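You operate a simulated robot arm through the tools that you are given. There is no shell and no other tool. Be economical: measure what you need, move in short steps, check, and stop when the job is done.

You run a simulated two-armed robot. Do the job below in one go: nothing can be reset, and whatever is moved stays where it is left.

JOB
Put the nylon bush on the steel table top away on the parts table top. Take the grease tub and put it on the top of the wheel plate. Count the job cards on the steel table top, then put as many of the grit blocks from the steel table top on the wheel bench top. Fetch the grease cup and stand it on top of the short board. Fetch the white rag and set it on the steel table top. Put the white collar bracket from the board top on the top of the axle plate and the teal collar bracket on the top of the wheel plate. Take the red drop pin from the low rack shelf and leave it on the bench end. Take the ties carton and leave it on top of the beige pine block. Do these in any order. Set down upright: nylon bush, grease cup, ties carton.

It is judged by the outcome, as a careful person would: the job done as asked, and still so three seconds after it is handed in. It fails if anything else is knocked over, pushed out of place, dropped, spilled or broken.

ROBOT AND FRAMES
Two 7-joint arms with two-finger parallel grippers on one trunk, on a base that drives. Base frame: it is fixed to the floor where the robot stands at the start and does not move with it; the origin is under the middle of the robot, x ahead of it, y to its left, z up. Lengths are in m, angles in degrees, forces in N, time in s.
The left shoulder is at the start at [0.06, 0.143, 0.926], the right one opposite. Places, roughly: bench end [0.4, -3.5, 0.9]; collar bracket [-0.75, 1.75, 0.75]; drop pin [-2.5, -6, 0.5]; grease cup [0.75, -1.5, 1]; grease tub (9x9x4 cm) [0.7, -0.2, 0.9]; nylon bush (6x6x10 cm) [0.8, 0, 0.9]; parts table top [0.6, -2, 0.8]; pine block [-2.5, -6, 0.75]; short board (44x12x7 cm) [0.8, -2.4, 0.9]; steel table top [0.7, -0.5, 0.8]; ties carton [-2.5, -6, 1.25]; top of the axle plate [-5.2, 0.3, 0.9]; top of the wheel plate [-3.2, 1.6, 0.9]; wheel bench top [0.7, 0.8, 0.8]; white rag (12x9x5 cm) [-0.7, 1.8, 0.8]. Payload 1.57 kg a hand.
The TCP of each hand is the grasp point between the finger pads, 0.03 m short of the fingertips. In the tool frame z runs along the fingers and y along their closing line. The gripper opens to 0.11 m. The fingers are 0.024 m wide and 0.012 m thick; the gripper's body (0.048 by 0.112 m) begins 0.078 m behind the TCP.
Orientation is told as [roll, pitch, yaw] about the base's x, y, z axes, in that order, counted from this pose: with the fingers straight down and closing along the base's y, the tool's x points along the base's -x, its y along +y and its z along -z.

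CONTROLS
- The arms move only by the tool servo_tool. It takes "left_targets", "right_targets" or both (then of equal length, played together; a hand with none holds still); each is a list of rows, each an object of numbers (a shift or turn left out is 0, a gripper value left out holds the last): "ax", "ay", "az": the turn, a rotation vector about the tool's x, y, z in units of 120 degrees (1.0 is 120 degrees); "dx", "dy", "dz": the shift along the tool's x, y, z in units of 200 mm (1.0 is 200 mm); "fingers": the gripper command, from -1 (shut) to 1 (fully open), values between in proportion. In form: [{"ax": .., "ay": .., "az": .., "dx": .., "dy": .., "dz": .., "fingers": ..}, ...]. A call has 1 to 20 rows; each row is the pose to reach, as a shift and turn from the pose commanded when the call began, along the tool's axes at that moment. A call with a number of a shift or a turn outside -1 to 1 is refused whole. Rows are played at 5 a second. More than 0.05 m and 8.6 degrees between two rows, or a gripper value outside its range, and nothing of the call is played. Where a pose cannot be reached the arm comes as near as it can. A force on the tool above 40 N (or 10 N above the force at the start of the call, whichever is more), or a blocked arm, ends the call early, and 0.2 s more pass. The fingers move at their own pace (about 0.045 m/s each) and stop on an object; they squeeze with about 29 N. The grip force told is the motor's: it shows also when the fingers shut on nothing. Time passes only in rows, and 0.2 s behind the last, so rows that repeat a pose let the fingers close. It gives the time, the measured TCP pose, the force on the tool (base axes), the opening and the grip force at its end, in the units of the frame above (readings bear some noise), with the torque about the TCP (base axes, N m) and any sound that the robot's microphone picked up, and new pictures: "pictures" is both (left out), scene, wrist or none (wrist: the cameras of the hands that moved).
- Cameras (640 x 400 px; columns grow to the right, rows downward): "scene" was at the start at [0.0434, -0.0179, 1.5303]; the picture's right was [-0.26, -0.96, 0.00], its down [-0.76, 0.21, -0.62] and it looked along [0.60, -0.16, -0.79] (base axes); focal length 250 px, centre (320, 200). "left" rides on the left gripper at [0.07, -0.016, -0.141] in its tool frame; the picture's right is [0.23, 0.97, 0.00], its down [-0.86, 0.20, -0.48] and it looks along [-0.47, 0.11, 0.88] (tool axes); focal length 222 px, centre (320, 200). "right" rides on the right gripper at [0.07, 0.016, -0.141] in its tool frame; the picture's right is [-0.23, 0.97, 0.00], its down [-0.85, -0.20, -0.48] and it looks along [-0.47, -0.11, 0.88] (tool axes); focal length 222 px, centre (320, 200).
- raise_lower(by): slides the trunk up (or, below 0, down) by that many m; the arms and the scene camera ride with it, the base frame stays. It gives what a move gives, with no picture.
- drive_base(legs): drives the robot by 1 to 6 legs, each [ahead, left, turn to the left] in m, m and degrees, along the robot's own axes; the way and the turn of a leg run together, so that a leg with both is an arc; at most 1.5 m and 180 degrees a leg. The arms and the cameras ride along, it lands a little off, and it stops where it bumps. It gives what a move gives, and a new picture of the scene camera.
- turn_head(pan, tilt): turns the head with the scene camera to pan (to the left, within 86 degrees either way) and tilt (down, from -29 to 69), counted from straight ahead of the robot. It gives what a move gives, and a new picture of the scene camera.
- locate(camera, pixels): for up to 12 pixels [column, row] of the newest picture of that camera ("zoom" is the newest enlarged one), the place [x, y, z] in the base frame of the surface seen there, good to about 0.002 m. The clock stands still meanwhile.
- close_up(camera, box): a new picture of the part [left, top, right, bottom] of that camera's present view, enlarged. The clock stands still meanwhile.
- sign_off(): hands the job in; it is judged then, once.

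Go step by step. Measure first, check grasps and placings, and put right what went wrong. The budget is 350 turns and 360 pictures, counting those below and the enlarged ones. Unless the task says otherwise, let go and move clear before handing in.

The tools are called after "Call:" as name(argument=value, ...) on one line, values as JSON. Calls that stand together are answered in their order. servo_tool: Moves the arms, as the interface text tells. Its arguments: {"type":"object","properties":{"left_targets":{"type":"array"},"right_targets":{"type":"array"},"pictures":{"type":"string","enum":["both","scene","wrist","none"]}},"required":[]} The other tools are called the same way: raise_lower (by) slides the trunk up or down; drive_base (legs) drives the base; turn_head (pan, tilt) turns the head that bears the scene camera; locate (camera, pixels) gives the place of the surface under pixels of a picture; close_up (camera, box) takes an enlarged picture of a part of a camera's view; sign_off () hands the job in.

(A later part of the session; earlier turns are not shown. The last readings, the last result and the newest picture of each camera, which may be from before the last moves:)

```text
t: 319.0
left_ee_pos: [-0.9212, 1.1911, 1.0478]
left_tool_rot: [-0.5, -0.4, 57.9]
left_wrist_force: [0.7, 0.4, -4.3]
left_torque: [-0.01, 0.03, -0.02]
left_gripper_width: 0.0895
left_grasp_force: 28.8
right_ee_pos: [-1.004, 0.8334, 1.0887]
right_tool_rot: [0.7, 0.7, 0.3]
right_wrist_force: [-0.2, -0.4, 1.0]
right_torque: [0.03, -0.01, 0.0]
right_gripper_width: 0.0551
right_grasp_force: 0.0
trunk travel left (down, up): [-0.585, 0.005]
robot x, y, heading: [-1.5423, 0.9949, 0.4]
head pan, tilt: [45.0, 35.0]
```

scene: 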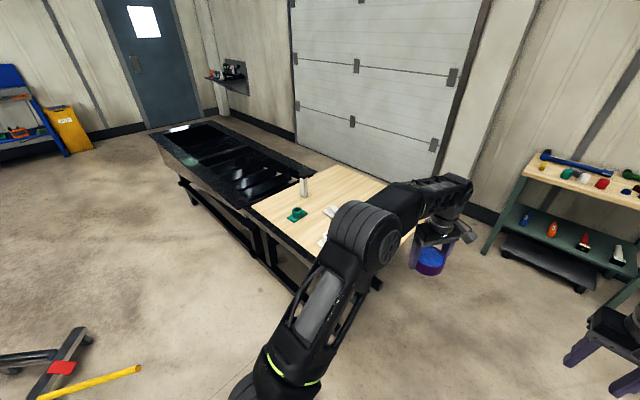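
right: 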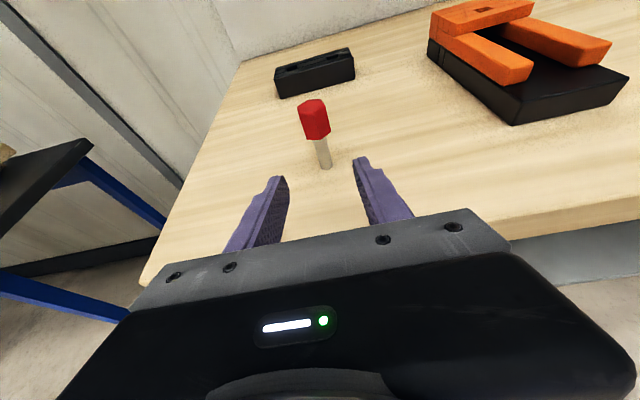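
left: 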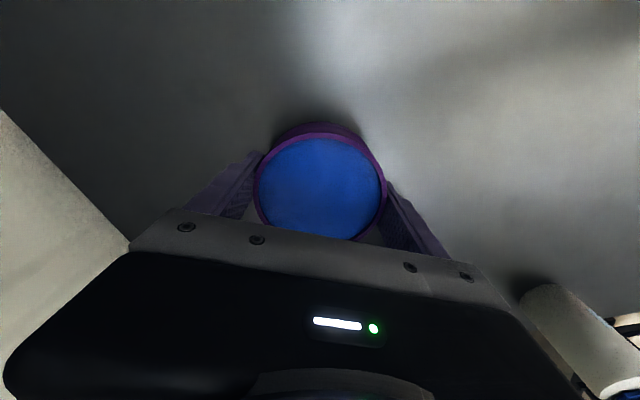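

Drive left along the board so the right hand is near the teal bracket.

Call:
drive_base(legs=[[0, 1.02, -0.4], [0.1, 0, 0]])

Call:
turn_head(pan=-10, tilt=50)

Call:
close_up(camera="scene", box=[200, 140, 460, 300])

```text
t: 323.3
left_ee_pos: [-0.92, 2.0761, 1.0464]
left_tool_rot: [-0.4, -0.3, 57.2]
left_wrist_force: [0.2, 1.2, -4.8]
left_torque: [-0.04, 0.02, -0.02]
left_gripper_width: 0.0895
left_grasp_force: 29.4
right_ee_pos: [-1.0062, 1.719, 1.0908]
right_tool_rot: [0.6, 0.8, -0.4]
right_wrist_force: [-0.7, 0.9, 0.0]
right_torque: [-0.06, -0.01, -0.02]
right_gripper_width: 0.0551
right_grasp_force: 0.0
trunk travel left (down, up): [-0.585, 0.005]
robot x, y, heading: [-1.5417, 1.8833, -0.3]
head pan, tilt: [45.0, 35.0]
stopped in leg 1: the robot was blocked; the commanded pose is now the measured one
```

scene: 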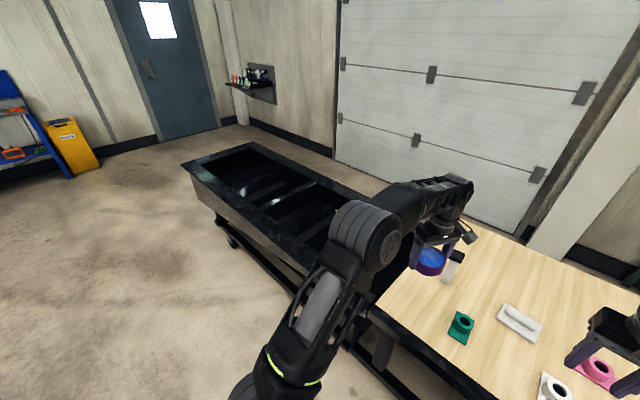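

```text
t: 324.6
left_ee_pos: [-0.9188, 2.0716, 1.0478]
left_tool_rot: [-0.6, -0.3, 57.1]
left_wrist_force: [-0.4, 0.3, -4.7]
left_torque: [0.01, 0.03, -0.03]
left_gripper_width: 0.0895
left_grasp_force: 28.9
right_ee_pos: [-1.0054, 1.7157, 1.09]
right_tool_rot: [0.7, 0.8, -0.5]
right_wrist_force: [-0.3, -0.3, -0.1]
right_torque: [-0.01, -0.01, 0.0]
right_gripper_width: 0.0551
right_grasp_force: 0.2
trunk travel left (down, up): [-0.585, 0.005]
robot x, y, heading: [-1.5404, 1.885, -0.2]
head pan, tilt: [-10.0, 50.0]
```

scene: 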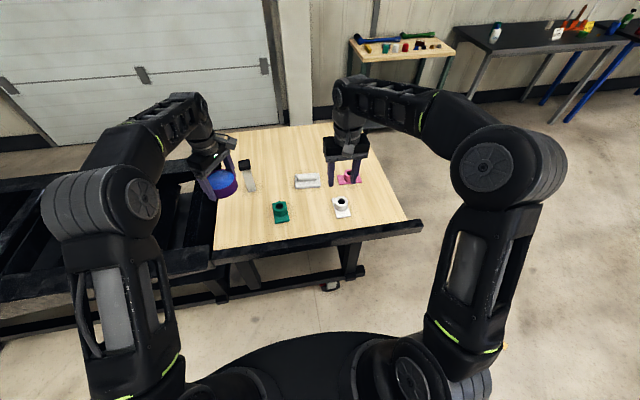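

```text
2.46 times, centred on (330, 220) of scene
```

zoom: 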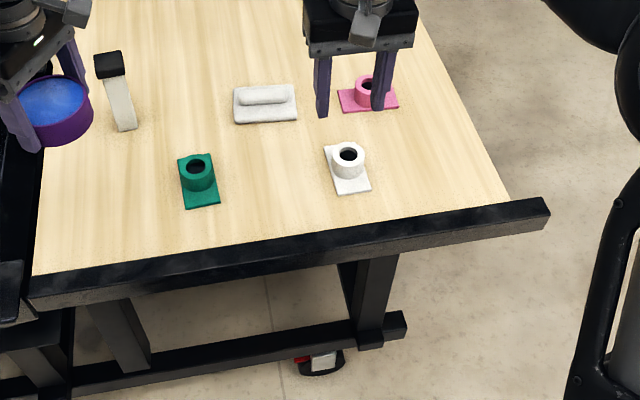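

The base was blocked moving left. I locate the frame parts near the base.

Call:
locate(camera="scene", pixels=[[200, 260], [100, 280], [30, 300], [200, 300], [350, 275], [325, 287], [240, 290], [30, 345], [410, 228], [220, 245]])

Call:
locate(camera="zoom", pixels=[[197, 165], [197, 182], [183, 162], [213, 158], [188, 205], [218, 202], [347, 155], [330, 150], [348, 190], [370, 185], [265, 95], [265, 120]])

```text
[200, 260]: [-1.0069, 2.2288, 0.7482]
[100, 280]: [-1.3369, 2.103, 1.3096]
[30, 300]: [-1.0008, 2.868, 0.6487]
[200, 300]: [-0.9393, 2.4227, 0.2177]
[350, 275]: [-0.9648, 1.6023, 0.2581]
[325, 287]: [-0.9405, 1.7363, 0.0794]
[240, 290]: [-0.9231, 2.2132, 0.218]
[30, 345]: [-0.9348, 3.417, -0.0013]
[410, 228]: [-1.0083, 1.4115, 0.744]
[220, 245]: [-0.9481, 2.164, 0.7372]
```

```text
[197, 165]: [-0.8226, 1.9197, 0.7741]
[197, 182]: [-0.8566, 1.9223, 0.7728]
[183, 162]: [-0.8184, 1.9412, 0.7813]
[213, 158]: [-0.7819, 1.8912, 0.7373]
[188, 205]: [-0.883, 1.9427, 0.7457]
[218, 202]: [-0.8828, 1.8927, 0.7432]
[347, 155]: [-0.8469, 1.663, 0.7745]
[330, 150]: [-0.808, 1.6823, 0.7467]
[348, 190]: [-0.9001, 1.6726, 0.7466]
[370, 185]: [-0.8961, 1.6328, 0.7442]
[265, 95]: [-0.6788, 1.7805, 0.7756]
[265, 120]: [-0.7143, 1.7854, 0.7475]
```

Call:
turn_head(pan=86, tilt=55)

Call:
locate(camera="scene", pixels=[[320, 200], [320, 260], [250, 250], [400, 250]])

```text
t: 326.3
left_ee_pos: [-0.9185, 2.0727, 1.0488]
left_tool_rot: [-0.5, -0.3, 57.1]
left_wrist_force: [-0.4, 0.2, -4.5]
left_torque: [0.0, -0.03, 0.01]
left_gripper_width: 0.0895
left_grasp_force: 28.9
right_ee_pos: [-1.0057, 1.7154, 1.0895]
right_tool_rot: [0.9, 0.7, -0.6]
right_wrist_force: [0.3, -0.2, -0.3]
right_torque: [-0.03, 0.0, 0.0]
right_gripper_width: 0.0548
right_grasp_force: 0.1
trunk travel left (down, up): [-0.585, 0.005]
robot x, y, heading: [-1.5409, 1.8834, -0.3]
head pan, tilt: [85.9, 55.0]
```

scene: 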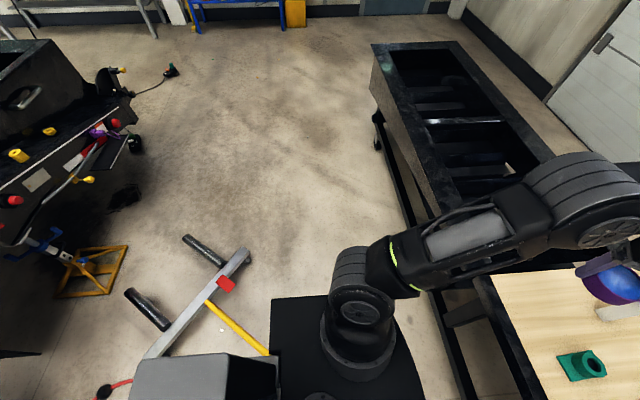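

```text
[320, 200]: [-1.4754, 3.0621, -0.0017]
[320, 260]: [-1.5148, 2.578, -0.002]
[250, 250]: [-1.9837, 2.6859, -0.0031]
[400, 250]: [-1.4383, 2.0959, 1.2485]
```

A yellow-handled wheel dolly lies at the base's left. I check where its handle ends.

Call:
locate(camera="scene", pixels=[[264, 352], [240, 330], [212, 305], [275, 310], [275, 380], [150, 345], [300, 298]])

Call:
close_up(camera="scene", box=[100, 220, 320, 400])

```text
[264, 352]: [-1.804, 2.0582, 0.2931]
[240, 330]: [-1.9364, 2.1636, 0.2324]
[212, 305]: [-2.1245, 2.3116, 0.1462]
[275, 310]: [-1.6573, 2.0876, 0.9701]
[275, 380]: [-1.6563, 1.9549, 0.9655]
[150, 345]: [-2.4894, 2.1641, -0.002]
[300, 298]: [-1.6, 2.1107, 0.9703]
```

```text
2.22 times, centred on (210, 310) of scene
```

zoom: 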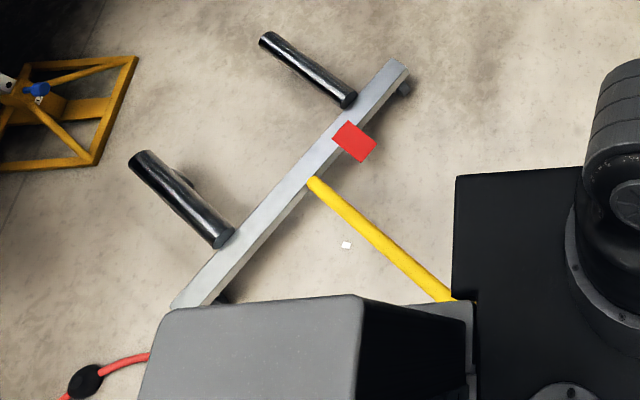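

The dolly handle end (-1.78,2.04) just touches the base. I drive ahead away from it, then left.

Call:
drive_base(legs=[[0.16, 0, 0.3], [0, 0.16, 0]])

Call:
turn_head(pan=0, tilt=55)

Call:
close_up(camera="scene", box=[230, 140, 430, 270])

```text
t: 328.7
left_ee_pos: [-0.7642, 2.2413, 1.0482]
left_tool_rot: [-0.5, -0.2, 57.5]
left_wrist_force: [0.3, 0.3, -3.9]
left_torque: [-0.02, 0.01, -0.02]
left_gripper_width: 0.0893
left_grasp_force: 29.2
right_ee_pos: [-0.848, 1.8842, 1.0903]
right_tool_rot: [0.8, 0.7, -0.2]
right_wrist_force: [0.7, 1.1, 0.1]
right_torque: [0.0, 0.0, 0.01]
right_gripper_width: 0.0549
right_grasp_force: 0.1
trunk travel left (down, up): [-0.585, 0.005]
robot x, y, heading: [-1.3878, 2.0455, -0.3]
head pan, tilt: [85.9, 55.0]
```

scene: 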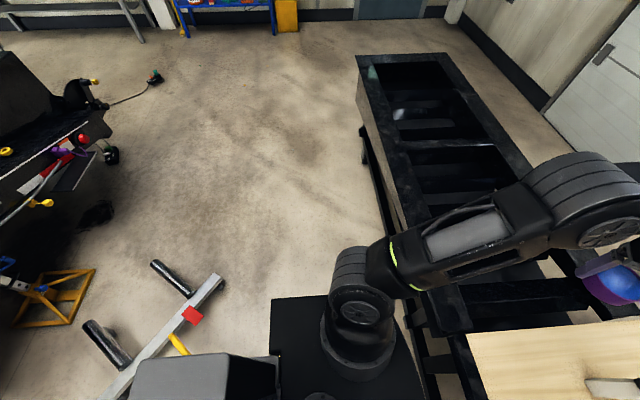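

```text
t: 330.3
left_ee_pos: [-0.7638, 2.2392, 1.0477]
left_tool_rot: [-0.4, -0.3, 57.5]
left_wrist_force: [0.4, -0.4, -3.8]
left_torque: [-0.01, -0.02, 0.05]
left_gripper_width: 0.0894
left_grasp_force: 28.9
right_ee_pos: [-0.8489, 1.884, 1.0903]
right_tool_rot: [0.8, 0.7, -0.1]
right_wrist_force: [0.0, -0.7, 0.0]
right_torque: [0.05, 0.0, 0.02]
right_gripper_width: 0.0547
right_grasp_force: 0.1
trunk travel left (down, up): [-0.585, 0.005]
robot x, y, heading: [-1.3905, 2.0476, 0.3]
head pan, tilt: [0.0, 55.0]
```

scene: 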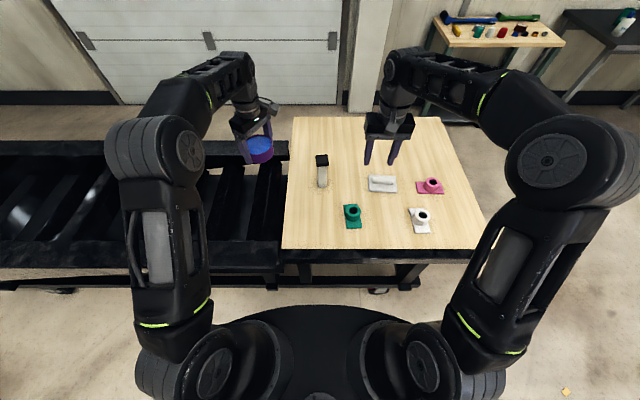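

```text
3.08 times, centred on (330, 205) of scene
```

zoom: 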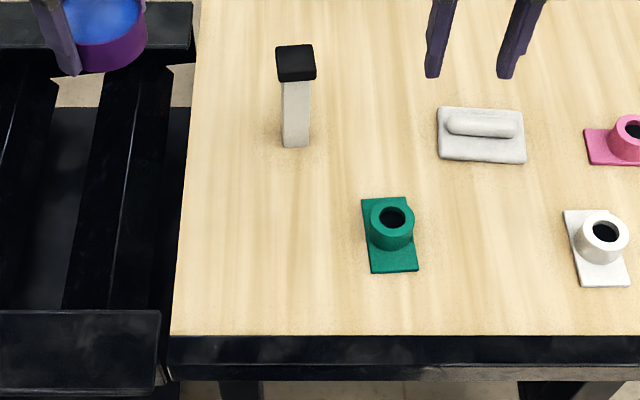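

Call:
locate(camera="zoom", pixels=[[372, 217], [411, 215], [392, 202], [392, 232], [363, 200], [405, 198], [370, 270], [417, 268], [396, 262], [388, 246], [410, 235]])

```text
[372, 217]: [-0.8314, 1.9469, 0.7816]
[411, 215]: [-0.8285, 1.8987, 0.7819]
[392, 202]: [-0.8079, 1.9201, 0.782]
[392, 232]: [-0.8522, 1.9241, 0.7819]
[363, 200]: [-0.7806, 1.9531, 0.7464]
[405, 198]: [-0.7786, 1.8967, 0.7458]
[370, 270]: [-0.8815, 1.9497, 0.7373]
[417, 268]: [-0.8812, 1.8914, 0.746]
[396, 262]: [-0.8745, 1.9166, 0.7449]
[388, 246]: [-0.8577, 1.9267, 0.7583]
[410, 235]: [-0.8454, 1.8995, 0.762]
```

Teal collar centre (-0.830,1.923), top 0.782. Right hand goes above and down.

Call:
servo_tool(right_targets=[{"dx": -0.05, "dy": 0.1, "ax": 0.0067, "ay": -0.0058, "fingers": 0.8}, {"dx": -0.095, "dy": 0.195, "ax": 0.0067, "ay": -0.0058, "dz": 0.1}, {"dx": -0.095, "dy": 0.195, "ax": 0.0067, "ay": -0.0058, "dz": 0.34}, {"dx": -0.095, "dy": 0.195, "ax": 0.0067, "ay": -0.0058, "dz": 0.56}, {"dx": -0.095, "dy": 0.195, "ax": 0.0067, "ay": -0.0058, "dz": 0.78}, {"dx": -0.095, "dy": 0.195, "ax": 0.0067, "ay": -0.0058, "dz": 1.0}], pictures="wrist")

```text
t: 331.7
left_ee_pos: [-0.7632, 2.2405, 1.0483]
left_tool_rot: [-0.5, -0.3, 57.5]
left_wrist_force: [-0.1, 0.6, -4.8]
left_torque: [0.02, 0.0, -0.01]
left_gripper_width: 0.089
left_grasp_force: 29.2
right_ee_pos: [-0.8296, 1.9239, 0.8897]
right_tool_rot: [0.0, 0.0, 0.0]
right_wrist_force: [-0.2, -0.3, -0.6]
right_torque: [0.0, 0.01, 0.04]
right_gripper_width: 0.099
right_grasp_force: 0.1
trunk travel left (down, up): [-0.585, 0.005]
robot x, y, heading: [-1.3861, 2.0452, -0.0]
head pan, tilt: [0.0, 55.0]
```

right: 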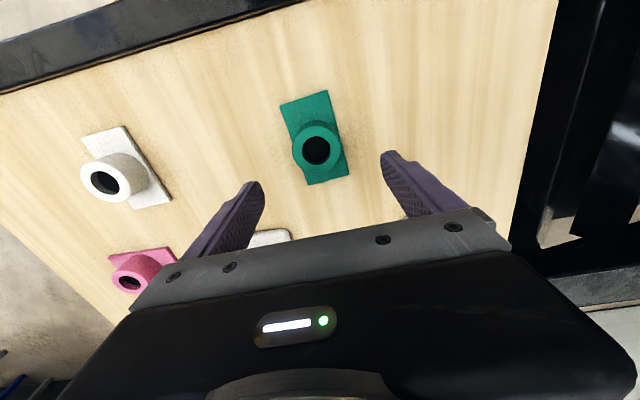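

Call:
servo_tool(right_targets=[{"dz": 0.2}, {"dz": 0.4}, {"dz": 0.5}, {"dz": 0.553}, {"dz": 0.553, "fingers": -1}, {"dz": 0.553}, {"dz": 0.553}, {"dz": 0.553}], pictures="none")

Call:
servo_tool(right_targets=[{"dz": -0.1}, {"dz": -0.3}, {"dz": -0.5}, {"dz": -0.7}, {"dz": -0.9}], pictures="wrist")

```text
t: 333.5
left_ee_pos: [-0.7649, 2.2398, 1.0475]
left_tool_rot: [-0.5, -0.2, 57.5]
left_wrist_force: [0.3, -0.6, -4.0]
left_torque: [-0.01, 0.01, -0.01]
left_gripper_width: 0.0895
left_grasp_force: 29.0
right_ee_pos: [-0.831, 1.9239, 0.7806]
right_tool_rot: [0.0, 0.1, -0.1]
right_wrist_force: [0.3, -0.3, -0.1]
right_torque: [0.1, -0.04, 0.11]
right_gripper_width: 0.0536
right_grasp_force: 24.8
trunk travel left (down, up): [-0.585, 0.005]
robot x, y, heading: [-1.3857, 2.0468, -0.1]
head pan, tilt: [0.0, 55.0]
```

```text
t: 334.7
left_ee_pos: [-0.7647, 2.2403, 1.0498]
left_tool_rot: [-0.4, -0.3, 57.5]
left_wrist_force: [-0.2, 0.5, -4.3]
left_torque: [-0.02, -0.01, -0.01]
left_gripper_width: 0.0894
left_grasp_force: 29.2
right_ee_pos: [-0.8317, 1.9278, 0.9594]
right_tool_rot: [-0.1, 0.1, 0.0]
right_wrist_force: [0.4, 0.2, -5.4]
right_torque: [0.0, 0.01, 0.02]
right_gripper_width: 0.0528
right_grasp_force: 29.1
trunk travel left (down, up): [-0.585, 0.005]
robot x, y, heading: [-1.3877, 2.0485, -0.3]
head pan, tilt: [0.0, 55.0]
```

right: 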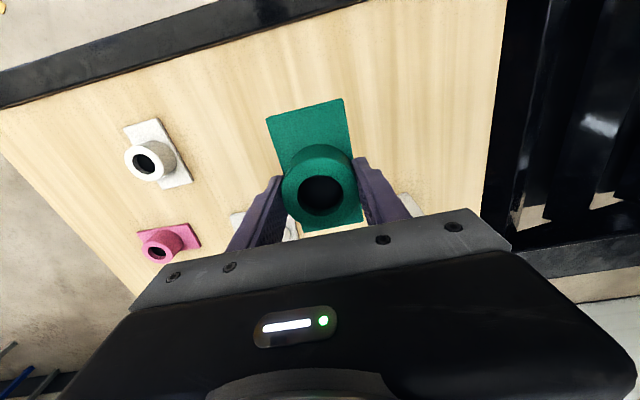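

Teal bracket held. Raise it, move to (-1.65,1.5), turn to face the trailer.

Call:
servo_tool(right_targets=[{"dz": -0.2}, {"dz": -0.4}, {"dz": -0.5}], pictures="none")

Call:
drive_base(legs=[[0, -0.6, 0], [-0.25, 0, 0], [0, 0, 180]])

Call:
turn_head(pan=0, tilt=30)

```text
t: 335.5
left_ee_pos: [-0.7638, 2.2407, 1.0485]
left_tool_rot: [-0.5, -0.3, 57.5]
left_wrist_force: [-0.7, 0.2, -3.9]
left_torque: [-0.01, -0.01, -0.01]
left_gripper_width: 0.0891
left_grasp_force: 29.2
right_ee_pos: [-0.8296, 1.9257, 1.062]
right_tool_rot: [0.0, 0.0, -0.1]
right_wrist_force: [0.2, -0.5, -5.7]
right_torque: [0.0, 0.01, 0.04]
right_gripper_width: 0.0528
right_grasp_force: 29.2
trunk travel left (down, up): [-0.585, 0.005]
robot x, y, heading: [-1.3863, 2.0462, -0.1]
head pan, tilt: [0.0, 55.0]
```

```text
t: 347.6
left_ee_pos: [-2.2651, 1.2847, 1.0491]
left_tool_rot: [-0.4, -0.4, -126.4]
left_wrist_force: [-0.7, -0.1, -4.6]
left_torque: [-0.01, 0.01, -0.01]
left_gripper_width: 0.0894
left_grasp_force: 28.8
right_ee_pos: [-2.1787, 1.594, 1.0629]
right_tool_rot: [0.0, 0.0, 176.0]
right_wrist_force: [-0.1, 0.0, -4.9]
right_torque: [0.03, -0.01, 0.01]
right_gripper_width: 0.053
right_grasp_force: 28.6
trunk travel left (down, up): [-0.585, 0.005]
robot x, y, heading: [-1.6306, 1.4351, 176.3]
head pan, tilt: [0.0, 55.0]
```

scene: 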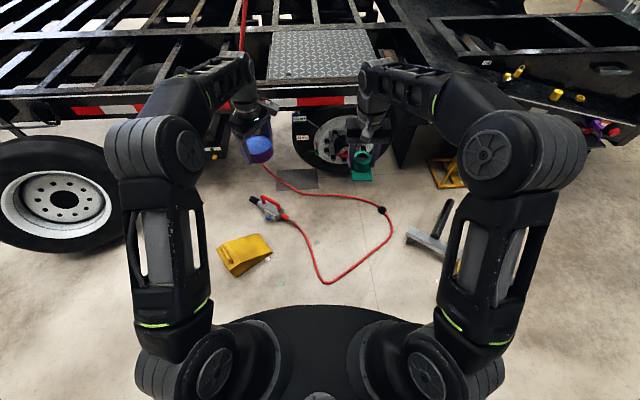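

```text
t: 348.5
left_ee_pos: [-2.2656, 1.284, 1.0479]
left_tool_rot: [-0.5, -0.3, -126.4]
left_wrist_force: [0.0, 0.5, -4.3]
left_torque: [0.02, 0.0, -0.02]
left_gripper_width: 0.0895
left_grasp_force: 29.2
right_ee_pos: [-2.1797, 1.5933, 1.0609]
right_tool_rot: [0.0, -0.1, 176.0]
right_wrist_force: [0.3, 0.7, -4.0]
right_torque: [0.01, 0.01, 0.0]
right_gripper_width: 0.0528
right_grasp_force: 28.8
trunk travel left (down, up): [-0.585, 0.005]
robot x, y, heading: [-1.6291, 1.4338, 176.0]
head pan, tilt: [0.0, 30.0]
```

scene: 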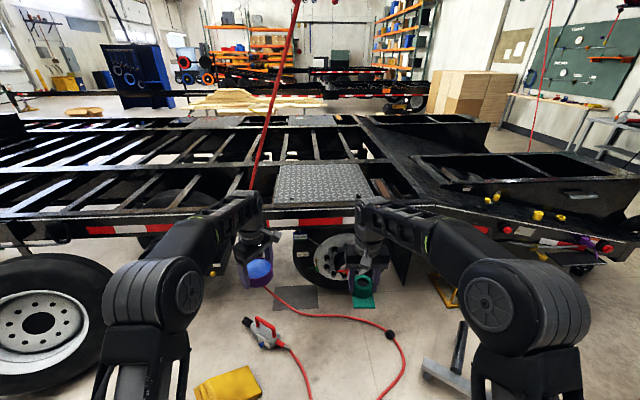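

Floor hose and hanging hose matter. I locate them.

Call:
locate(camera="scene", pixels=[[388, 336], [345, 313], [402, 365], [265, 285], [297, 365], [264, 328], [270, 120], [254, 185], [283, 60], [230, 385], [460, 350], [430, 365]])

Call:
close_up(camera="scene", box=[200, 100, 440, 250])

Call:
locate(camera="zoom", pixels=[[200, 170], [430, 170], [465, 260], [190, 265], [320, 220], [150, 190], [130, 240], [500, 200], [180, 250]])

```text
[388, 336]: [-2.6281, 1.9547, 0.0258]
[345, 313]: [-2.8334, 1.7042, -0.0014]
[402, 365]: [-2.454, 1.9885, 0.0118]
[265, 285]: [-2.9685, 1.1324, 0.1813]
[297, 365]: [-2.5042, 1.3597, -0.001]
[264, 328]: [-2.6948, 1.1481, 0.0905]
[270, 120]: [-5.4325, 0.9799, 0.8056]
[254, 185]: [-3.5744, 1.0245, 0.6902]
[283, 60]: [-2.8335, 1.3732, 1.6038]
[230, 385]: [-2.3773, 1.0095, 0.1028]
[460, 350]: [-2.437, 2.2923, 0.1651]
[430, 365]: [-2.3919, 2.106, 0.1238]
```

```text
2.67 times, centred on (320, 175) of scene
```

zoom: 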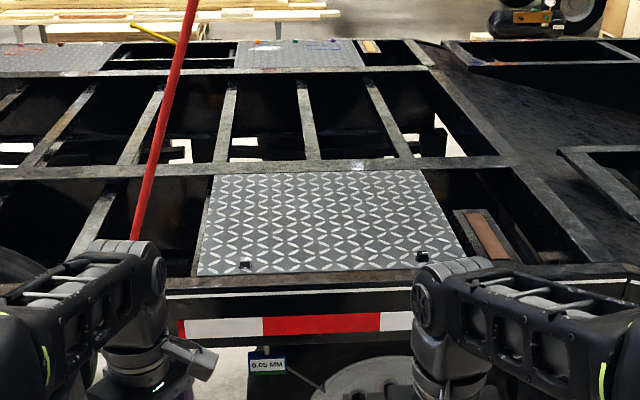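

```text
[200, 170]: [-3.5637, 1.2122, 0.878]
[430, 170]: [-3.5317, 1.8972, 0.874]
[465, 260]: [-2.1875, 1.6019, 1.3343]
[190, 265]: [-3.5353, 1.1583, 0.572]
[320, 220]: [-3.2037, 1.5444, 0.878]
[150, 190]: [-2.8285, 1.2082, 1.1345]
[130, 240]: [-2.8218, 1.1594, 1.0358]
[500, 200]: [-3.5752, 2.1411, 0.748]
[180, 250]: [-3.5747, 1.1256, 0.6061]
```

Call:
locate(camera="scene", pixels=[[120, 290], [150, 265], [195, 235], [240, 205], [500, 290], [445, 235], [380, 210]])

Call:
turn_head(pan=0, tilt=60)

Call:
locate(camera="scene", pixels=[[325, 210], [300, 160], [345, 190], [392, 165], [380, 140], [250, 185], [290, 150], [420, 175], [450, 200], [330, 225]])

```text
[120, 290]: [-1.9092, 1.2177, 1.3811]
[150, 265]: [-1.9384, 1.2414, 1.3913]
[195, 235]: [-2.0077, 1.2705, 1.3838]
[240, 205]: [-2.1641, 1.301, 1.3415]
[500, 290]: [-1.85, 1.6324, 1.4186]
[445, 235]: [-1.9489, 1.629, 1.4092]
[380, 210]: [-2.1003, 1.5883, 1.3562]
```

```text
t: 349.4
left_ee_pos: [-2.2658, 1.2847, 1.0479]
left_tool_rot: [-0.5, -0.3, -126.4]
left_wrist_force: [0.0, -0.1, -5.4]
left_torque: [-0.03, 0.02, 0.0]
left_gripper_width: 0.0894
left_grasp_force: 28.5
right_ee_pos: [-2.1791, 1.5931, 1.06]
right_tool_rot: [0.0, 0.0, 176.0]
right_wrist_force: [-1.0, -0.2, -5.3]
right_torque: [-0.01, -0.01, 0.01]
right_gripper_width: 0.0527
right_grasp_force: 29.4
trunk travel left (down, up): [-0.585, 0.005]
robot x, y, heading: [-1.6312, 1.4304, 175.9]
head pan, tilt: [0.0, 60.0]
```

scene: 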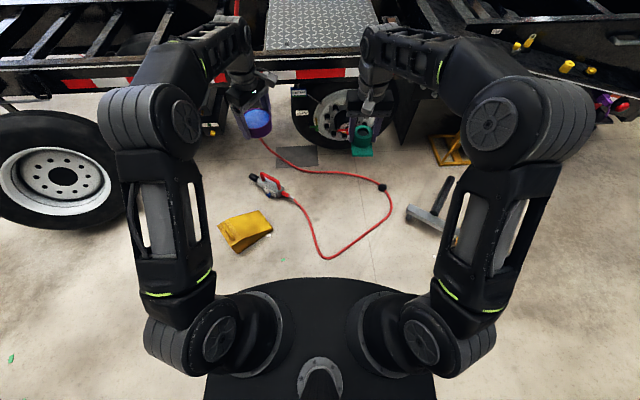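

```text
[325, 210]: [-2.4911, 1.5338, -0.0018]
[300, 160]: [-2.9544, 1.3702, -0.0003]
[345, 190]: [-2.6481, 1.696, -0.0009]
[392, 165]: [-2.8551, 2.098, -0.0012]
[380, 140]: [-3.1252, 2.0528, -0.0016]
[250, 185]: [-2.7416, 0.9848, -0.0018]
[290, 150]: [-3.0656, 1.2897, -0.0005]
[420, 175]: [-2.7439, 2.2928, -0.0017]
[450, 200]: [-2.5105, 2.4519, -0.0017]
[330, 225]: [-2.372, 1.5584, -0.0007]
```

Left elbow reaches 0.3 sideways; I'll keep robot y≈1.6–1.72 to clear the hanging hose. Drive ahead cautiously.

Call:
drive_base(legs=[[0, -0.17, 4], [0.35, 0, 0]])

```text
t: 352.8
left_ee_pos: [-2.604, 1.4051, 1.048]
left_tool_rot: [-0.5, -0.4, -121.7]
left_wrist_force: [0.1, 0.3, -4.2]
left_torque: [0.01, -0.03, -0.01]
left_gripper_width: 0.0892
left_grasp_force: 28.6
right_ee_pos: [-2.5423, 1.7205, 1.0611]
right_tool_rot: [0.0, 0.1, -179.4]
right_wrist_force: [-0.7, 0.1, -5.0]
right_torque: [-0.01, -0.02, -0.04]
right_gripper_width: 0.053
right_grasp_force: 29.2
trunk travel left (down, up): [-0.585, 0.005]
robot x, y, heading: [-1.9827, 1.6057, -179.2]
head pan, tilt: [0.0, 60.0]
```

scene: 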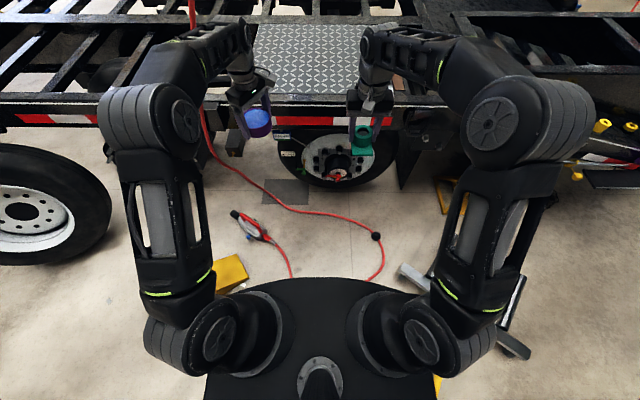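

Hose does not block. Continue with a shift right of 0.1.

Call:
drive_base(legs=[[0.2, -0.06, -0.8], [0.25, -0.05, 0]])

```text
t: 355.9
left_ee_pos: [-3.0576, 1.5288, 1.0478]
left_tool_rot: [-0.5, -0.3, -123.0]
left_wrist_force: [0.0, 0.0, -5.1]
left_torque: [0.01, -0.04, -0.02]
left_gripper_width: 0.0894
left_grasp_force: 28.6
right_ee_pos: [-2.9903, 1.8426, 1.0602]
right_tool_rot: [-0.1, 0.1, 179.5]
right_wrist_force: [-0.5, -0.1, -5.3]
right_torque: [-0.01, -0.05, 0.05]
right_gripper_width: 0.0531
right_grasp_force: 29.5
trunk travel left (down, up): [-0.585, 0.005]
robot x, y, heading: [-2.4317, 1.7192, 179.3]
head pan, tilt: [0.0, 60.0]
```

scene: 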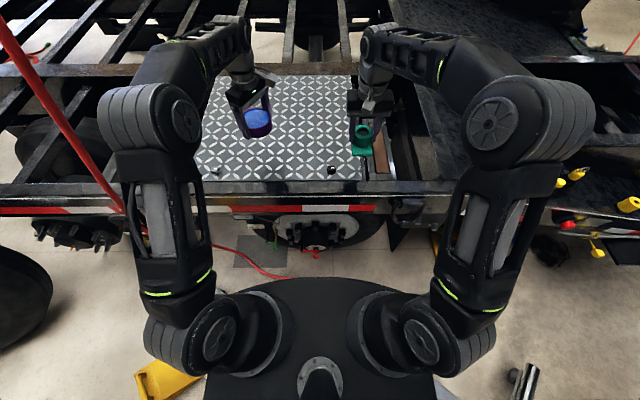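

Over the plate. I locate its extents.

Call:
locate(camera="scene", pixels=[[205, 176], [355, 176], [270, 170], [330, 172], [217, 171], [290, 100], [352, 90], [300, 150], [372, 160], [90, 160], [60, 110]])

```text
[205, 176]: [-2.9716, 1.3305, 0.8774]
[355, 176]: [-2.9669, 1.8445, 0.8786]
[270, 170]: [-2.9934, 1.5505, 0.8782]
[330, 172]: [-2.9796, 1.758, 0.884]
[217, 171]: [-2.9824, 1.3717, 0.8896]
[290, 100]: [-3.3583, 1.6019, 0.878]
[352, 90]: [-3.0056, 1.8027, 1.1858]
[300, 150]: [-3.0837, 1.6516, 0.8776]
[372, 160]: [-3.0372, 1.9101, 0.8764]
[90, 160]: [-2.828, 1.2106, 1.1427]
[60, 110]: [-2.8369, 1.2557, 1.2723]
```

Plate spans x -2.97..-3.55, y 1.31..1.85. Move tub to (-3.12,1.51) and bracket to (-3.09,1.73), partly down.

Call:
servo_tool(left_targets=[{"dx": -0.08, "dy": -0.07}, {"dx": -0.16, "dy": -0.13}, {"dx": -0.247, "dy": -0.197}, {"dx": -0.247, "dy": -0.197, "dz": 0.15}, {"dx": -0.247, "dy": -0.197, "dz": 0.3}, {"dx": -0.247, "dy": -0.197, "dz": 0.5}], right_targets=[{"dx": -0.16, "dy": 0.18}, {"dx": -0.32, "dy": 0.37}, {"dx": -0.5, "dy": 0.55}, {"dx": -0.5, "dy": 0.55, "dz": 0.15}, {"dx": -0.5, "dy": 0.55, "dz": 0.3}, {"dx": -0.5, "dy": 0.55, "dz": 0.5}], pictures="both")

```text
refused: row 3 steps farther than a row can; nothing moved
```

Call:
servo_tool(left_targets=[{"dx": -0.06, "dy": -0.05}, {"dx": -0.12, "dy": -0.1}, {"dx": -0.18, "dy": -0.15}, {"dx": -0.247, "dy": -0.197}, {"dx": -0.247, "dy": -0.197, "dz": 0.15}, {"dx": -0.247, "dy": -0.197, "dz": 0.3}, {"dx": -0.247, "dy": -0.197, "dz": 0.5}], right_targets=[{"dx": -0.12, "dy": 0.14}, {"dx": -0.25, "dy": 0.28}, {"dx": -0.37, "dy": 0.42}, {"dx": -0.5, "dy": 0.55}, {"dx": -0.5, "dy": 0.55, "dz": 0.15}, {"dx": -0.5, "dy": 0.55, "dz": 0.3}, {"dx": -0.5, "dy": 0.55, "dz": 0.5}], pictures="both")

```text
t: 357.5
left_ee_pos: [-3.1207, 1.5098, 0.9468]
left_tool_rot: [-0.3, -0.2, -123.0]
left_wrist_force: [-1.0, -0.5, -5.3]
left_torque: [0.02, -0.03, 0.0]
left_gripper_width: 0.0894
left_grasp_force: 29.6
left hand out of reach, approached as far as the arm can: row 3, 4, 5
right_ee_pos: [-3.0958, 1.7329, 0.9617]
right_tool_rot: [-0.1, 0.1, 179.4]
right_wrist_force: [-0.1, 0.2, -5.0]
right_torque: [0.02, -0.07, -0.04]
right_gripper_width: 0.0531
right_grasp_force: 29.4
right hand out of reach, approached as far as the arm can: row 3, 4, 5, 6
trunk travel left (down, up): [-0.585, 0.005]
robot x, y, heading: [-2.4339, 1.7177, 179.3]
head pan, tilt: [0.0, 60.0]
```

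scene: 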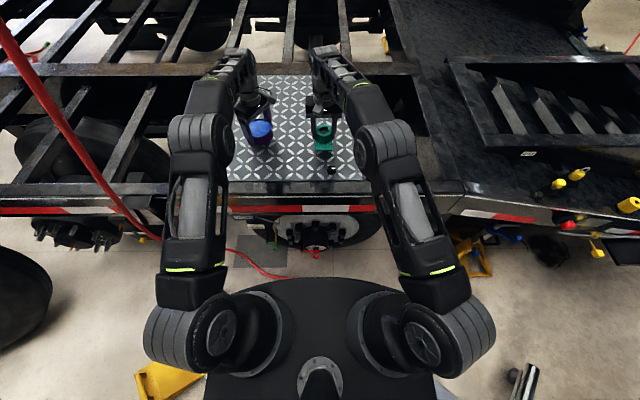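
right: 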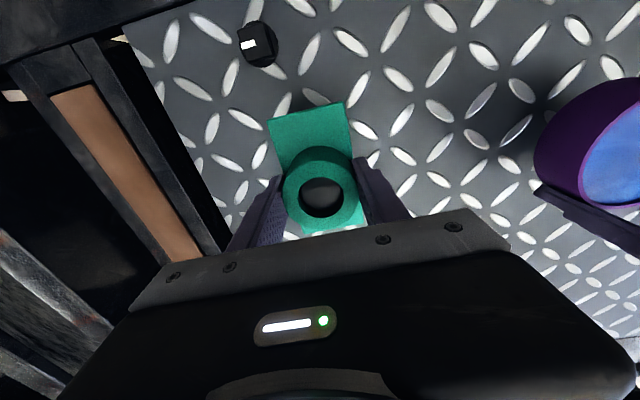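
left: 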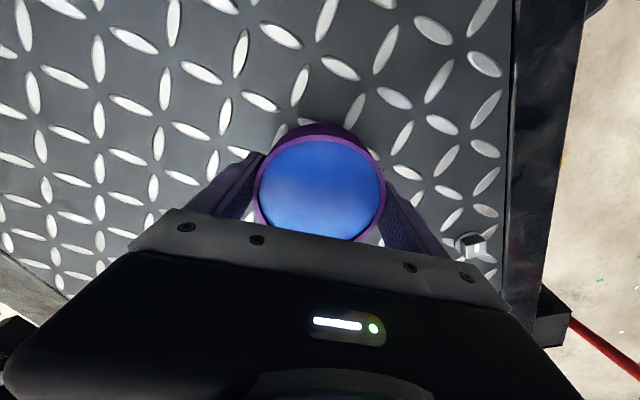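

Both over free plate. Lower gently.

Call:
servo_tool(left_targets=[{"dz": 0.07}, {"dz": 0.12}, {"dz": 0.155}, {"dz": 0.17}], right_targets=[{"dz": 0.07}, {"dz": 0.13}, {"dz": 0.17}, {"dz": 0.188}], pictures="none")

```text
t: 358.5
left_ee_pos: [-3.1181, 1.5098, 0.9163]
left_tool_rot: [-0.5, -0.2, -123.1]
left_wrist_force: [-0.6, 0.2, -4.1]
left_torque: [0.01, -0.01, 0.03]
left_gripper_width: 0.0893
left_grasp_force: 28.9
right_ee_pos: [-3.0906, 1.7339, 0.9231]
right_tool_rot: [0.0, 0.0, 179.4]
right_wrist_force: [-0.4, -0.1, -4.9]
right_torque: [0.03, -0.01, -0.01]
right_gripper_width: 0.0529
right_grasp_force: 29.1
trunk travel left (down, up): [-0.585, 0.005]
robot x, y, heading: [-2.431, 1.7169, 179.4]
head pan, tilt: [0.0, 60.0]
```

Call:
servo_tool(left_targets=[{"dz": 0.013}, {"dz": 0.023}], right_targets=[{"dz": 0.007}, {"dz": 0.012}], pictures="none")

```text
t: 359.1
left_ee_pos: [-3.1187, 1.5092, 0.9114]
left_tool_rot: [-0.6, -0.4, -123.0]
left_wrist_force: [-0.5, 0.3, 1.1]
left_torque: [-0.14, -0.15, -0.02]
left_gripper_width: 0.0894
left_grasp_force: 28.9
right_ee_pos: [-3.0894, 1.7336, 0.922]
right_tool_rot: [0.0, -0.1, 179.4]
right_wrist_force: [-0.3, 0.2, -4.8]
right_torque: [0.01, 0.02, 0.03]
right_gripper_width: 0.0529
right_grasp_force: 29.1
trunk travel left (down, up): [-0.585, 0.005]
robot x, y, heading: [-2.4305, 1.7141, 179.2]
head pan, tilt: [0.0, 60.0]
```

Tub touches down; release it, and lower the bracket further.

Call:
servo_tool(left_targets=[{"fingers": 1}, {}, {}, {"dz": -0.08}, {"dz": -0.2}, {"dz": -0.35}], right_targets=[{"dz": 0.005}, {"dz": 0.01}, {"dz": 0.015}, {"dz": 0.015}, {"dz": 0.015}, {"dz": 0.015}], pictures="none")

```text
t: 360.5
left_ee_pos: [-3.1182, 1.5091, 0.984]
left_tool_rot: [-0.4, -0.3, -123.0]
left_wrist_force: [-0.1, -0.1, 0.1]
left_torque: [0.01, 0.02, -0.02]
left_gripper_width: 0.1101
left_grasp_force: 0.1
right_ee_pos: [-3.0907, 1.7345, 0.9195]
right_tool_rot: [0.0, -0.3, 179.4]
right_wrist_force: [-2.5, -1.0, 16.8]
right_torque: [-0.02, 0.18, -0.16]
right_gripper_width: 0.0532
right_grasp_force: 29.0
trunk travel left (down, up): [-0.585, 0.005]
robot x, y, heading: [-2.4349, 1.7137, 179.5]
head pan, tilt: [0.0, 60.0]
```

Call:
servo_tool(right_targets=[{"dz": -0.01}, {"dz": -0.01, "fingers": 0.7}, {"dz": -0.01}, {"dz": -0.01}, {"dz": -0.1}, {"dz": -0.3}, {"dz": -0.5}], pictures="both")

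```text
t: 362.1
left_ee_pos: [-3.1182, 1.5103, 0.9815]
left_tool_rot: [-0.5, -0.3, -123.0]
left_wrist_force: [-0.5, -0.1, -0.8]
left_torque: [-0.02, -0.01, 0.04]
left_gripper_width: 0.1101
left_grasp_force: 0.2
right_ee_pos: [-3.0899, 1.7357, 0.9864]
right_tool_rot: [0.0, -0.1, 179.5]
right_wrist_force: [-0.7, -0.2, 0.1]
right_torque: [-0.04, 0.01, -0.02]
right_gripper_width: 0.0935
right_grasp_force: 0.0
right hand out of reach, approached as far as the arm can: row 7
trunk travel left (down, up): [-0.585, 0.005]
robot x, y, heading: [-2.4315, 1.7161, 179.4]
head pan, tilt: [0.0, 60.0]
```

scene: 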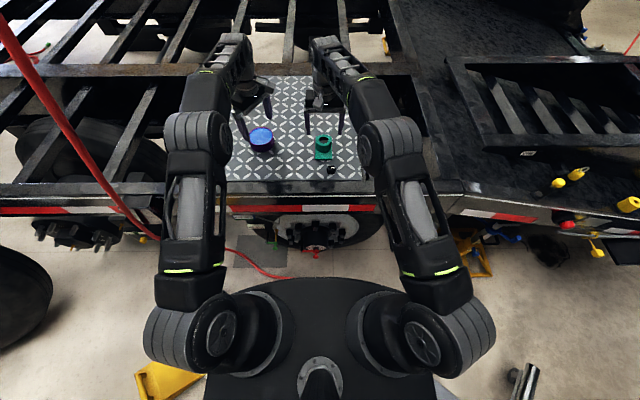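
right: 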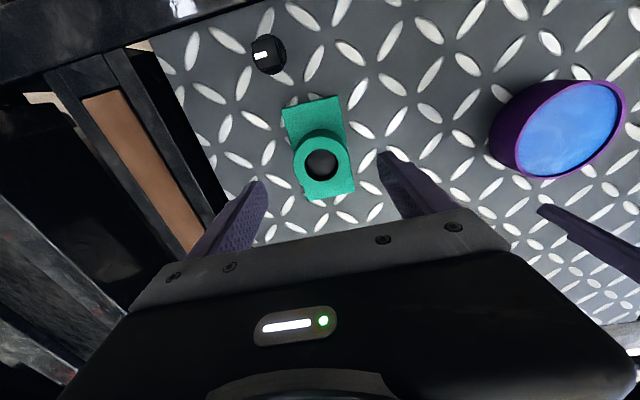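

Tub and teal bracket stand on the wheel plate. Back away and return to the board.

Call:
drive_base(legs=[[-0.25, 0.05, 0], [-0.2, 0.06, 0], [-0.35, 0.1, 0], [0, 0, -180]])

Call:
turn_head(pan=0, tilt=50)

```text
t: 374.5
left_ee_pos: [-0.9474, 1.6529, 0.9834]
left_tool_rot: [-0.6, -0.3, 53.2]
left_wrist_force: [-0.3, 0.6, -0.4]
left_torque: [-0.03, -0.01, 0.01]
left_gripper_width: 0.11
left_grasp_force: 0.0
right_ee_pos: [-0.9913, 1.4293, 0.9855]
right_tool_rot: [0.0, 0.0, -4.3]
right_wrist_force: [0.2, 0.2, 0.6]
right_torque: [-0.03, 0.0, 0.03]
right_gripper_width: 0.0935
right_grasp_force: 0.1
trunk travel left (down, up): [-0.585, 0.005]
robot x, y, heading: [-1.65, 1.4927, -4.4]
head pan, tilt: [0.0, 60.0]
```

scene: 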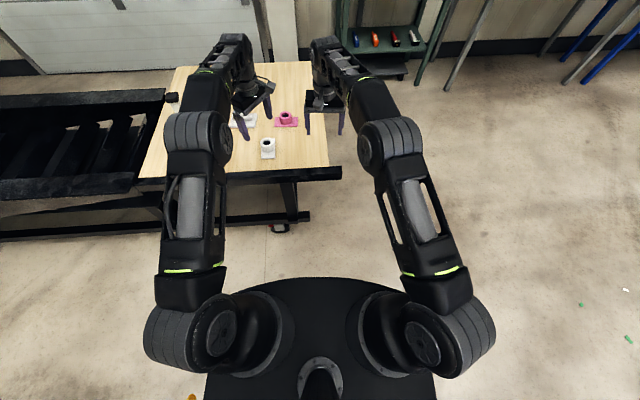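

```text
t: 375.3
left_ee_pos: [-0.9471, 1.6531, 0.981]
left_tool_rot: [-0.6, -0.3, 53.4]
left_wrist_force: [0.3, 0.3, -0.6]
left_torque: [0.02, 0.03, -0.04]
left_gripper_width: 0.1099
left_grasp_force: 0.0
right_ee_pos: [-0.9916, 1.4295, 0.9863]
right_tool_rot: [0.0, 0.0, -4.1]
right_wrist_force: [0.3, -0.7, 0.0]
right_torque: [-0.02, 0.02, -0.02]
right_gripper_width: 0.0935
right_grasp_force: 0.0
trunk travel left (down, up): [-0.585, 0.005]
robot x, y, heading: [-1.6453, 1.4903, -4.3]
head pan, tilt: [0.0, 50.0]
```

scene: 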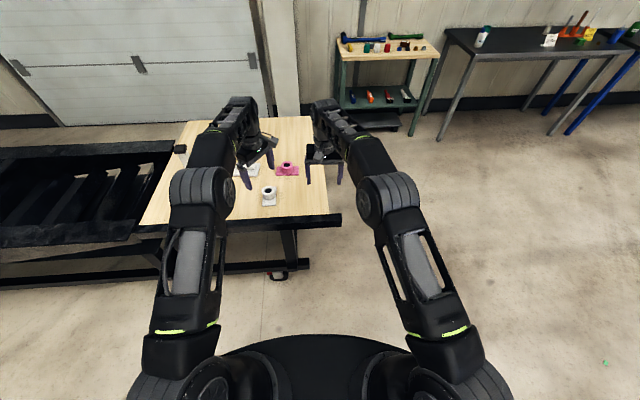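

Call:
drive_base(legs=[[0, 0.26, 4.3], [0.34, 0, 0]])

Call:
servo_tool(left_targets=[{"dx": -0.1, "dy": 0.22, "dz": -0.06}, {"dx": -0.2, "dy": 0.44, "dz": -0.12}, {"dx": -0.3, "dy": 0.66, "dz": -0.18}, {"dx": -0.4, "dy": 0.88, "dz": -0.25}], right_targets=[{"dx": 0.2, "dy": 0}, {"dx": 0.42, "dy": 0}, {"dx": 0.64, "dy": -0.0}, {"dx": 0.86, "dy": 0}], pictures="scene")

```text
t: 378.9
left_ee_pos: [-0.6146, 1.9662, 0.9814]
left_tool_rot: [-0.5, -0.2, 57.4]
left_wrist_force: [-0.6, 0.6, -0.4]
left_torque: [0.01, 0.01, 0.01]
left_gripper_width: 0.1102
left_grasp_force: 0.2
right_ee_pos: [-0.6431, 1.7399, 0.9862]
right_tool_rot: [0.0, 0.0, -0.1]
right_wrist_force: [-0.5, -0.2, -0.3]
right_torque: [0.0, 0.05, -0.02]
right_gripper_width: 0.0938
right_grasp_force: 0.0
trunk travel left (down, up): [-0.585, 0.005]
robot x, y, heading: [-1.3005, 1.7562, 0.2]
head pan, tilt: [0.0, 50.0]
```

scene: 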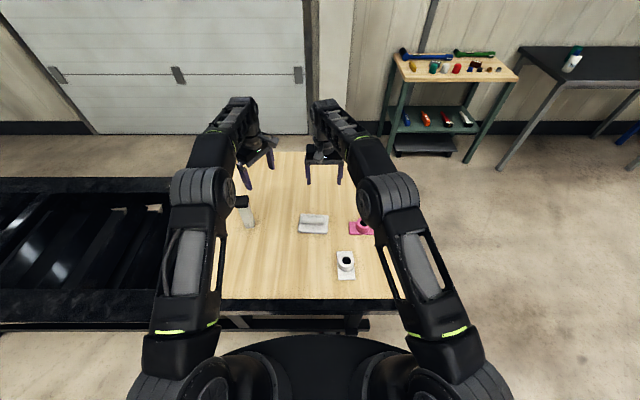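

```text
refused: row 4 steps farther than a row can; nothing moved
```

Call:
close_up(camera="scene", box=[280, 200, 400, 290])

Call:
locate(camera="zoom", pixels=[[307, 325], [390, 320], [347, 295], [347, 345], [300, 265], [385, 262], [305, 415], [180, 90], [100, 150], [265, 145], [115, 80], [255, 85]])

```text
4.44 times, centred on (340, 245) of scene
```

zoom: 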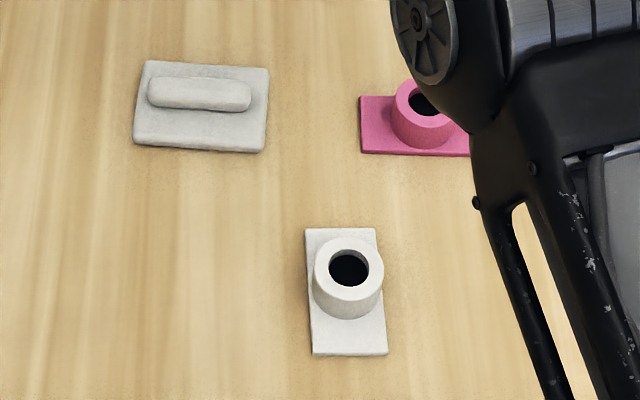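

```text
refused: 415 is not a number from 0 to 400
```

Call:
locate(camera="zoom", pixels=[[318, 265], [380, 265], [348, 240], [348, 290], [308, 232], [372, 232], [315, 350], [384, 350], [155, 92], [245, 98], [140, 140], [262, 148]])

Call:
locate(camera="zoom", pixels=[[200, 80], [200, 105], [200, 140], [150, 65], [265, 72], [200, 70], [200, 118]])

```text
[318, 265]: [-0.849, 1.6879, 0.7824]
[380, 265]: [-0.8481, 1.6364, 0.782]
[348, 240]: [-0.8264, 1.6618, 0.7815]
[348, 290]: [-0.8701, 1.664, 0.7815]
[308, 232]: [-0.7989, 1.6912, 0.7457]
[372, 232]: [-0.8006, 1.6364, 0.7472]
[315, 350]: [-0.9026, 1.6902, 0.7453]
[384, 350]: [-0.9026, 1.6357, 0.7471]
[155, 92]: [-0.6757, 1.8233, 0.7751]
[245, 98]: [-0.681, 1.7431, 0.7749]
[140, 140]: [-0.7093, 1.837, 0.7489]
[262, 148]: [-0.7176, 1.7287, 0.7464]
```

```text
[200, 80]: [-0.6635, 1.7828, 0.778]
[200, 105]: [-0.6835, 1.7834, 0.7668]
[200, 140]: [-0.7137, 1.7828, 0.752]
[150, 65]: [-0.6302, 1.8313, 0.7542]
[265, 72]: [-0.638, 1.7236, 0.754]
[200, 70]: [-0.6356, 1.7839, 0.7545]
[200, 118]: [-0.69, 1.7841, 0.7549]
```

White collar centre (-0.848,1.662); rag slab centre (-0.675,1.782) with a roll on top. Right hand first goes over the white bracket, left hand rotates for the rag.

Call:
servo_tool(left_targets=[{"az": -0.047}, {"az": -0.094}, {"az": -0.141}, {"az": -0.188}, {"az": -0.235}, {"az": -0.235}], right_targets=[{"dx": 0.17, "dy": -0.065}, {"dx": 0.34, "dy": -0.13}, {"dx": 0.51, "dy": -0.195}, {"dx": 0.68, "dy": -0.26}, {"dx": 0.85, "dy": -0.325}, {"dx": 1.0, "dy": -0.39}], pictures="none")

```text
t: 380.3
left_ee_pos: [-0.6167, 1.9669, 0.9845]
left_tool_rot: [-0.7, 0.0, 85.7]
left_wrist_force: [-0.8, 0.3, -0.2]
left_torque: [0.0, -0.01, 0.02]
left_gripper_width: 0.1098
left_grasp_force: 0.0
right_ee_pos: [-0.8446, 1.6634, 0.9864]
right_tool_rot: [0.1, -0.1, -0.2]
right_wrist_force: [-0.2, -0.1, -0.2]
right_torque: [-0.01, -0.02, 0.01]
right_gripper_width: 0.0937
right_grasp_force: 0.1
trunk travel left (down, up): [-0.585, 0.005]
robot x, y, heading: [-1.3025, 1.7538, -0.1]
head pan, tilt: [0.0, 50.0]
```

Call:
servo_tool(right_targets=[{"dx": 0.015, "dz": 0.22}, {"dx": 0.015, "dz": 0.44}, {"dx": 0.015, "dz": 0.62}], pictures="wrist")

```text
t: 381.1
left_ee_pos: [-0.615, 1.9657, 0.9825]
left_tool_rot: [-0.6, -0.1, 85.7]
left_wrist_force: [0.3, -0.3, 0.1]
left_torque: [0.02, 0.05, 0.01]
left_gripper_width: 0.11
left_grasp_force: 0.0
right_ee_pos: [-0.8447, 1.6624, 0.8634]
right_tool_rot: [0.0, 0.0, -0.1]
right_wrist_force: [0.6, 0.2, 0.6]
right_torque: [-0.02, 0.02, 0.02]
right_gripper_width: 0.0935
right_grasp_force: 0.0
trunk travel left (down, up): [-0.585, 0.005]
robot x, y, heading: [-1.2989, 1.7532, 0.3]
head pan, tilt: [0.0, 50.0]
```

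right: 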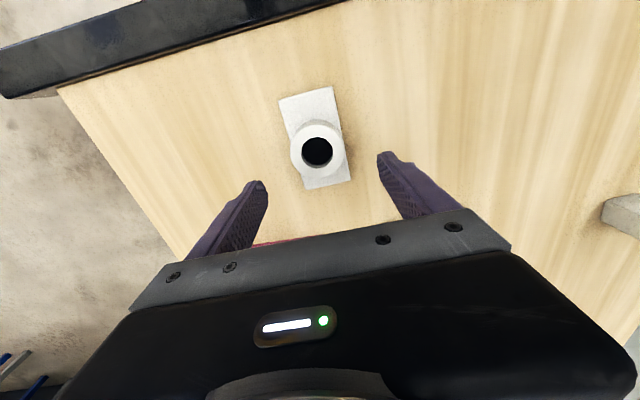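

Call:
servo_tool(right_targets=[{"dx": 0.012, "dz": 0.2}, {"dx": 0.012, "dz": 0.36}, {"dx": 0.012, "dz": 0.412}, {"dx": 0.012, "dz": 0.412, "fingers": -1}, {"dx": 0.012, "dz": 0.412}, {"dx": 0.012, "dz": 0.412}, {"dx": 0.012, "dz": 0.412}], pictures="none")

Call:
servo_tool(right_targets=[{"dz": -0.1}, {"dz": -0.3}, {"dz": -0.5}, {"dz": -0.7}, {"dz": -0.9}], pictures="wrist")

```text
t: 382.7
left_ee_pos: [-0.6161, 1.965, 0.9822]
left_tool_rot: [-0.7, -0.1, 85.7]
left_wrist_force: [-1.2, -0.4, -0.5]
left_torque: [0.01, -0.01, -0.01]
left_gripper_width: 0.1098
left_grasp_force: 0.2
right_ee_pos: [-0.8482, 1.6623, 0.7789]
right_tool_rot: [0.0, 0.0, -0.1]
right_wrist_force: [-0.9, -1.9, -0.3]
right_torque: [0.0, -0.08, -0.02]
right_gripper_width: 0.0529
right_grasp_force: 28.1
trunk travel left (down, up): [-0.585, 0.005]
robot x, y, heading: [-1.3027, 1.754, -0.3]
head pan, tilt: [0.0, 50.0]
```

```text
t: 383.9
left_ee_pos: [-0.6162, 1.9663, 0.9829]
left_tool_rot: [-0.7, 0.0, 85.8]
left_wrist_force: [0.3, -0.5, 0.2]
left_torque: [-0.05, -0.02, -0.03]
left_gripper_width: 0.1099
left_grasp_force: 0.1
right_ee_pos: [-0.8471, 1.66, 0.9625]
right_tool_rot: [-0.1, -0.1, 0.0]
right_wrist_force: [-0.4, -0.3, -5.1]
right_torque: [-0.02, -0.04, 0.02]
right_gripper_width: 0.053
right_grasp_force: 28.8
trunk travel left (down, up): [-0.585, 0.005]
robot x, y, heading: [-1.3033, 1.7555, 0.2]
head pan, tilt: [0.0, 50.0]
```

right: 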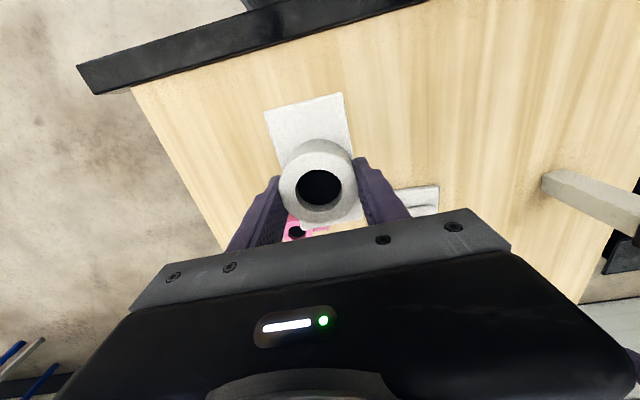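

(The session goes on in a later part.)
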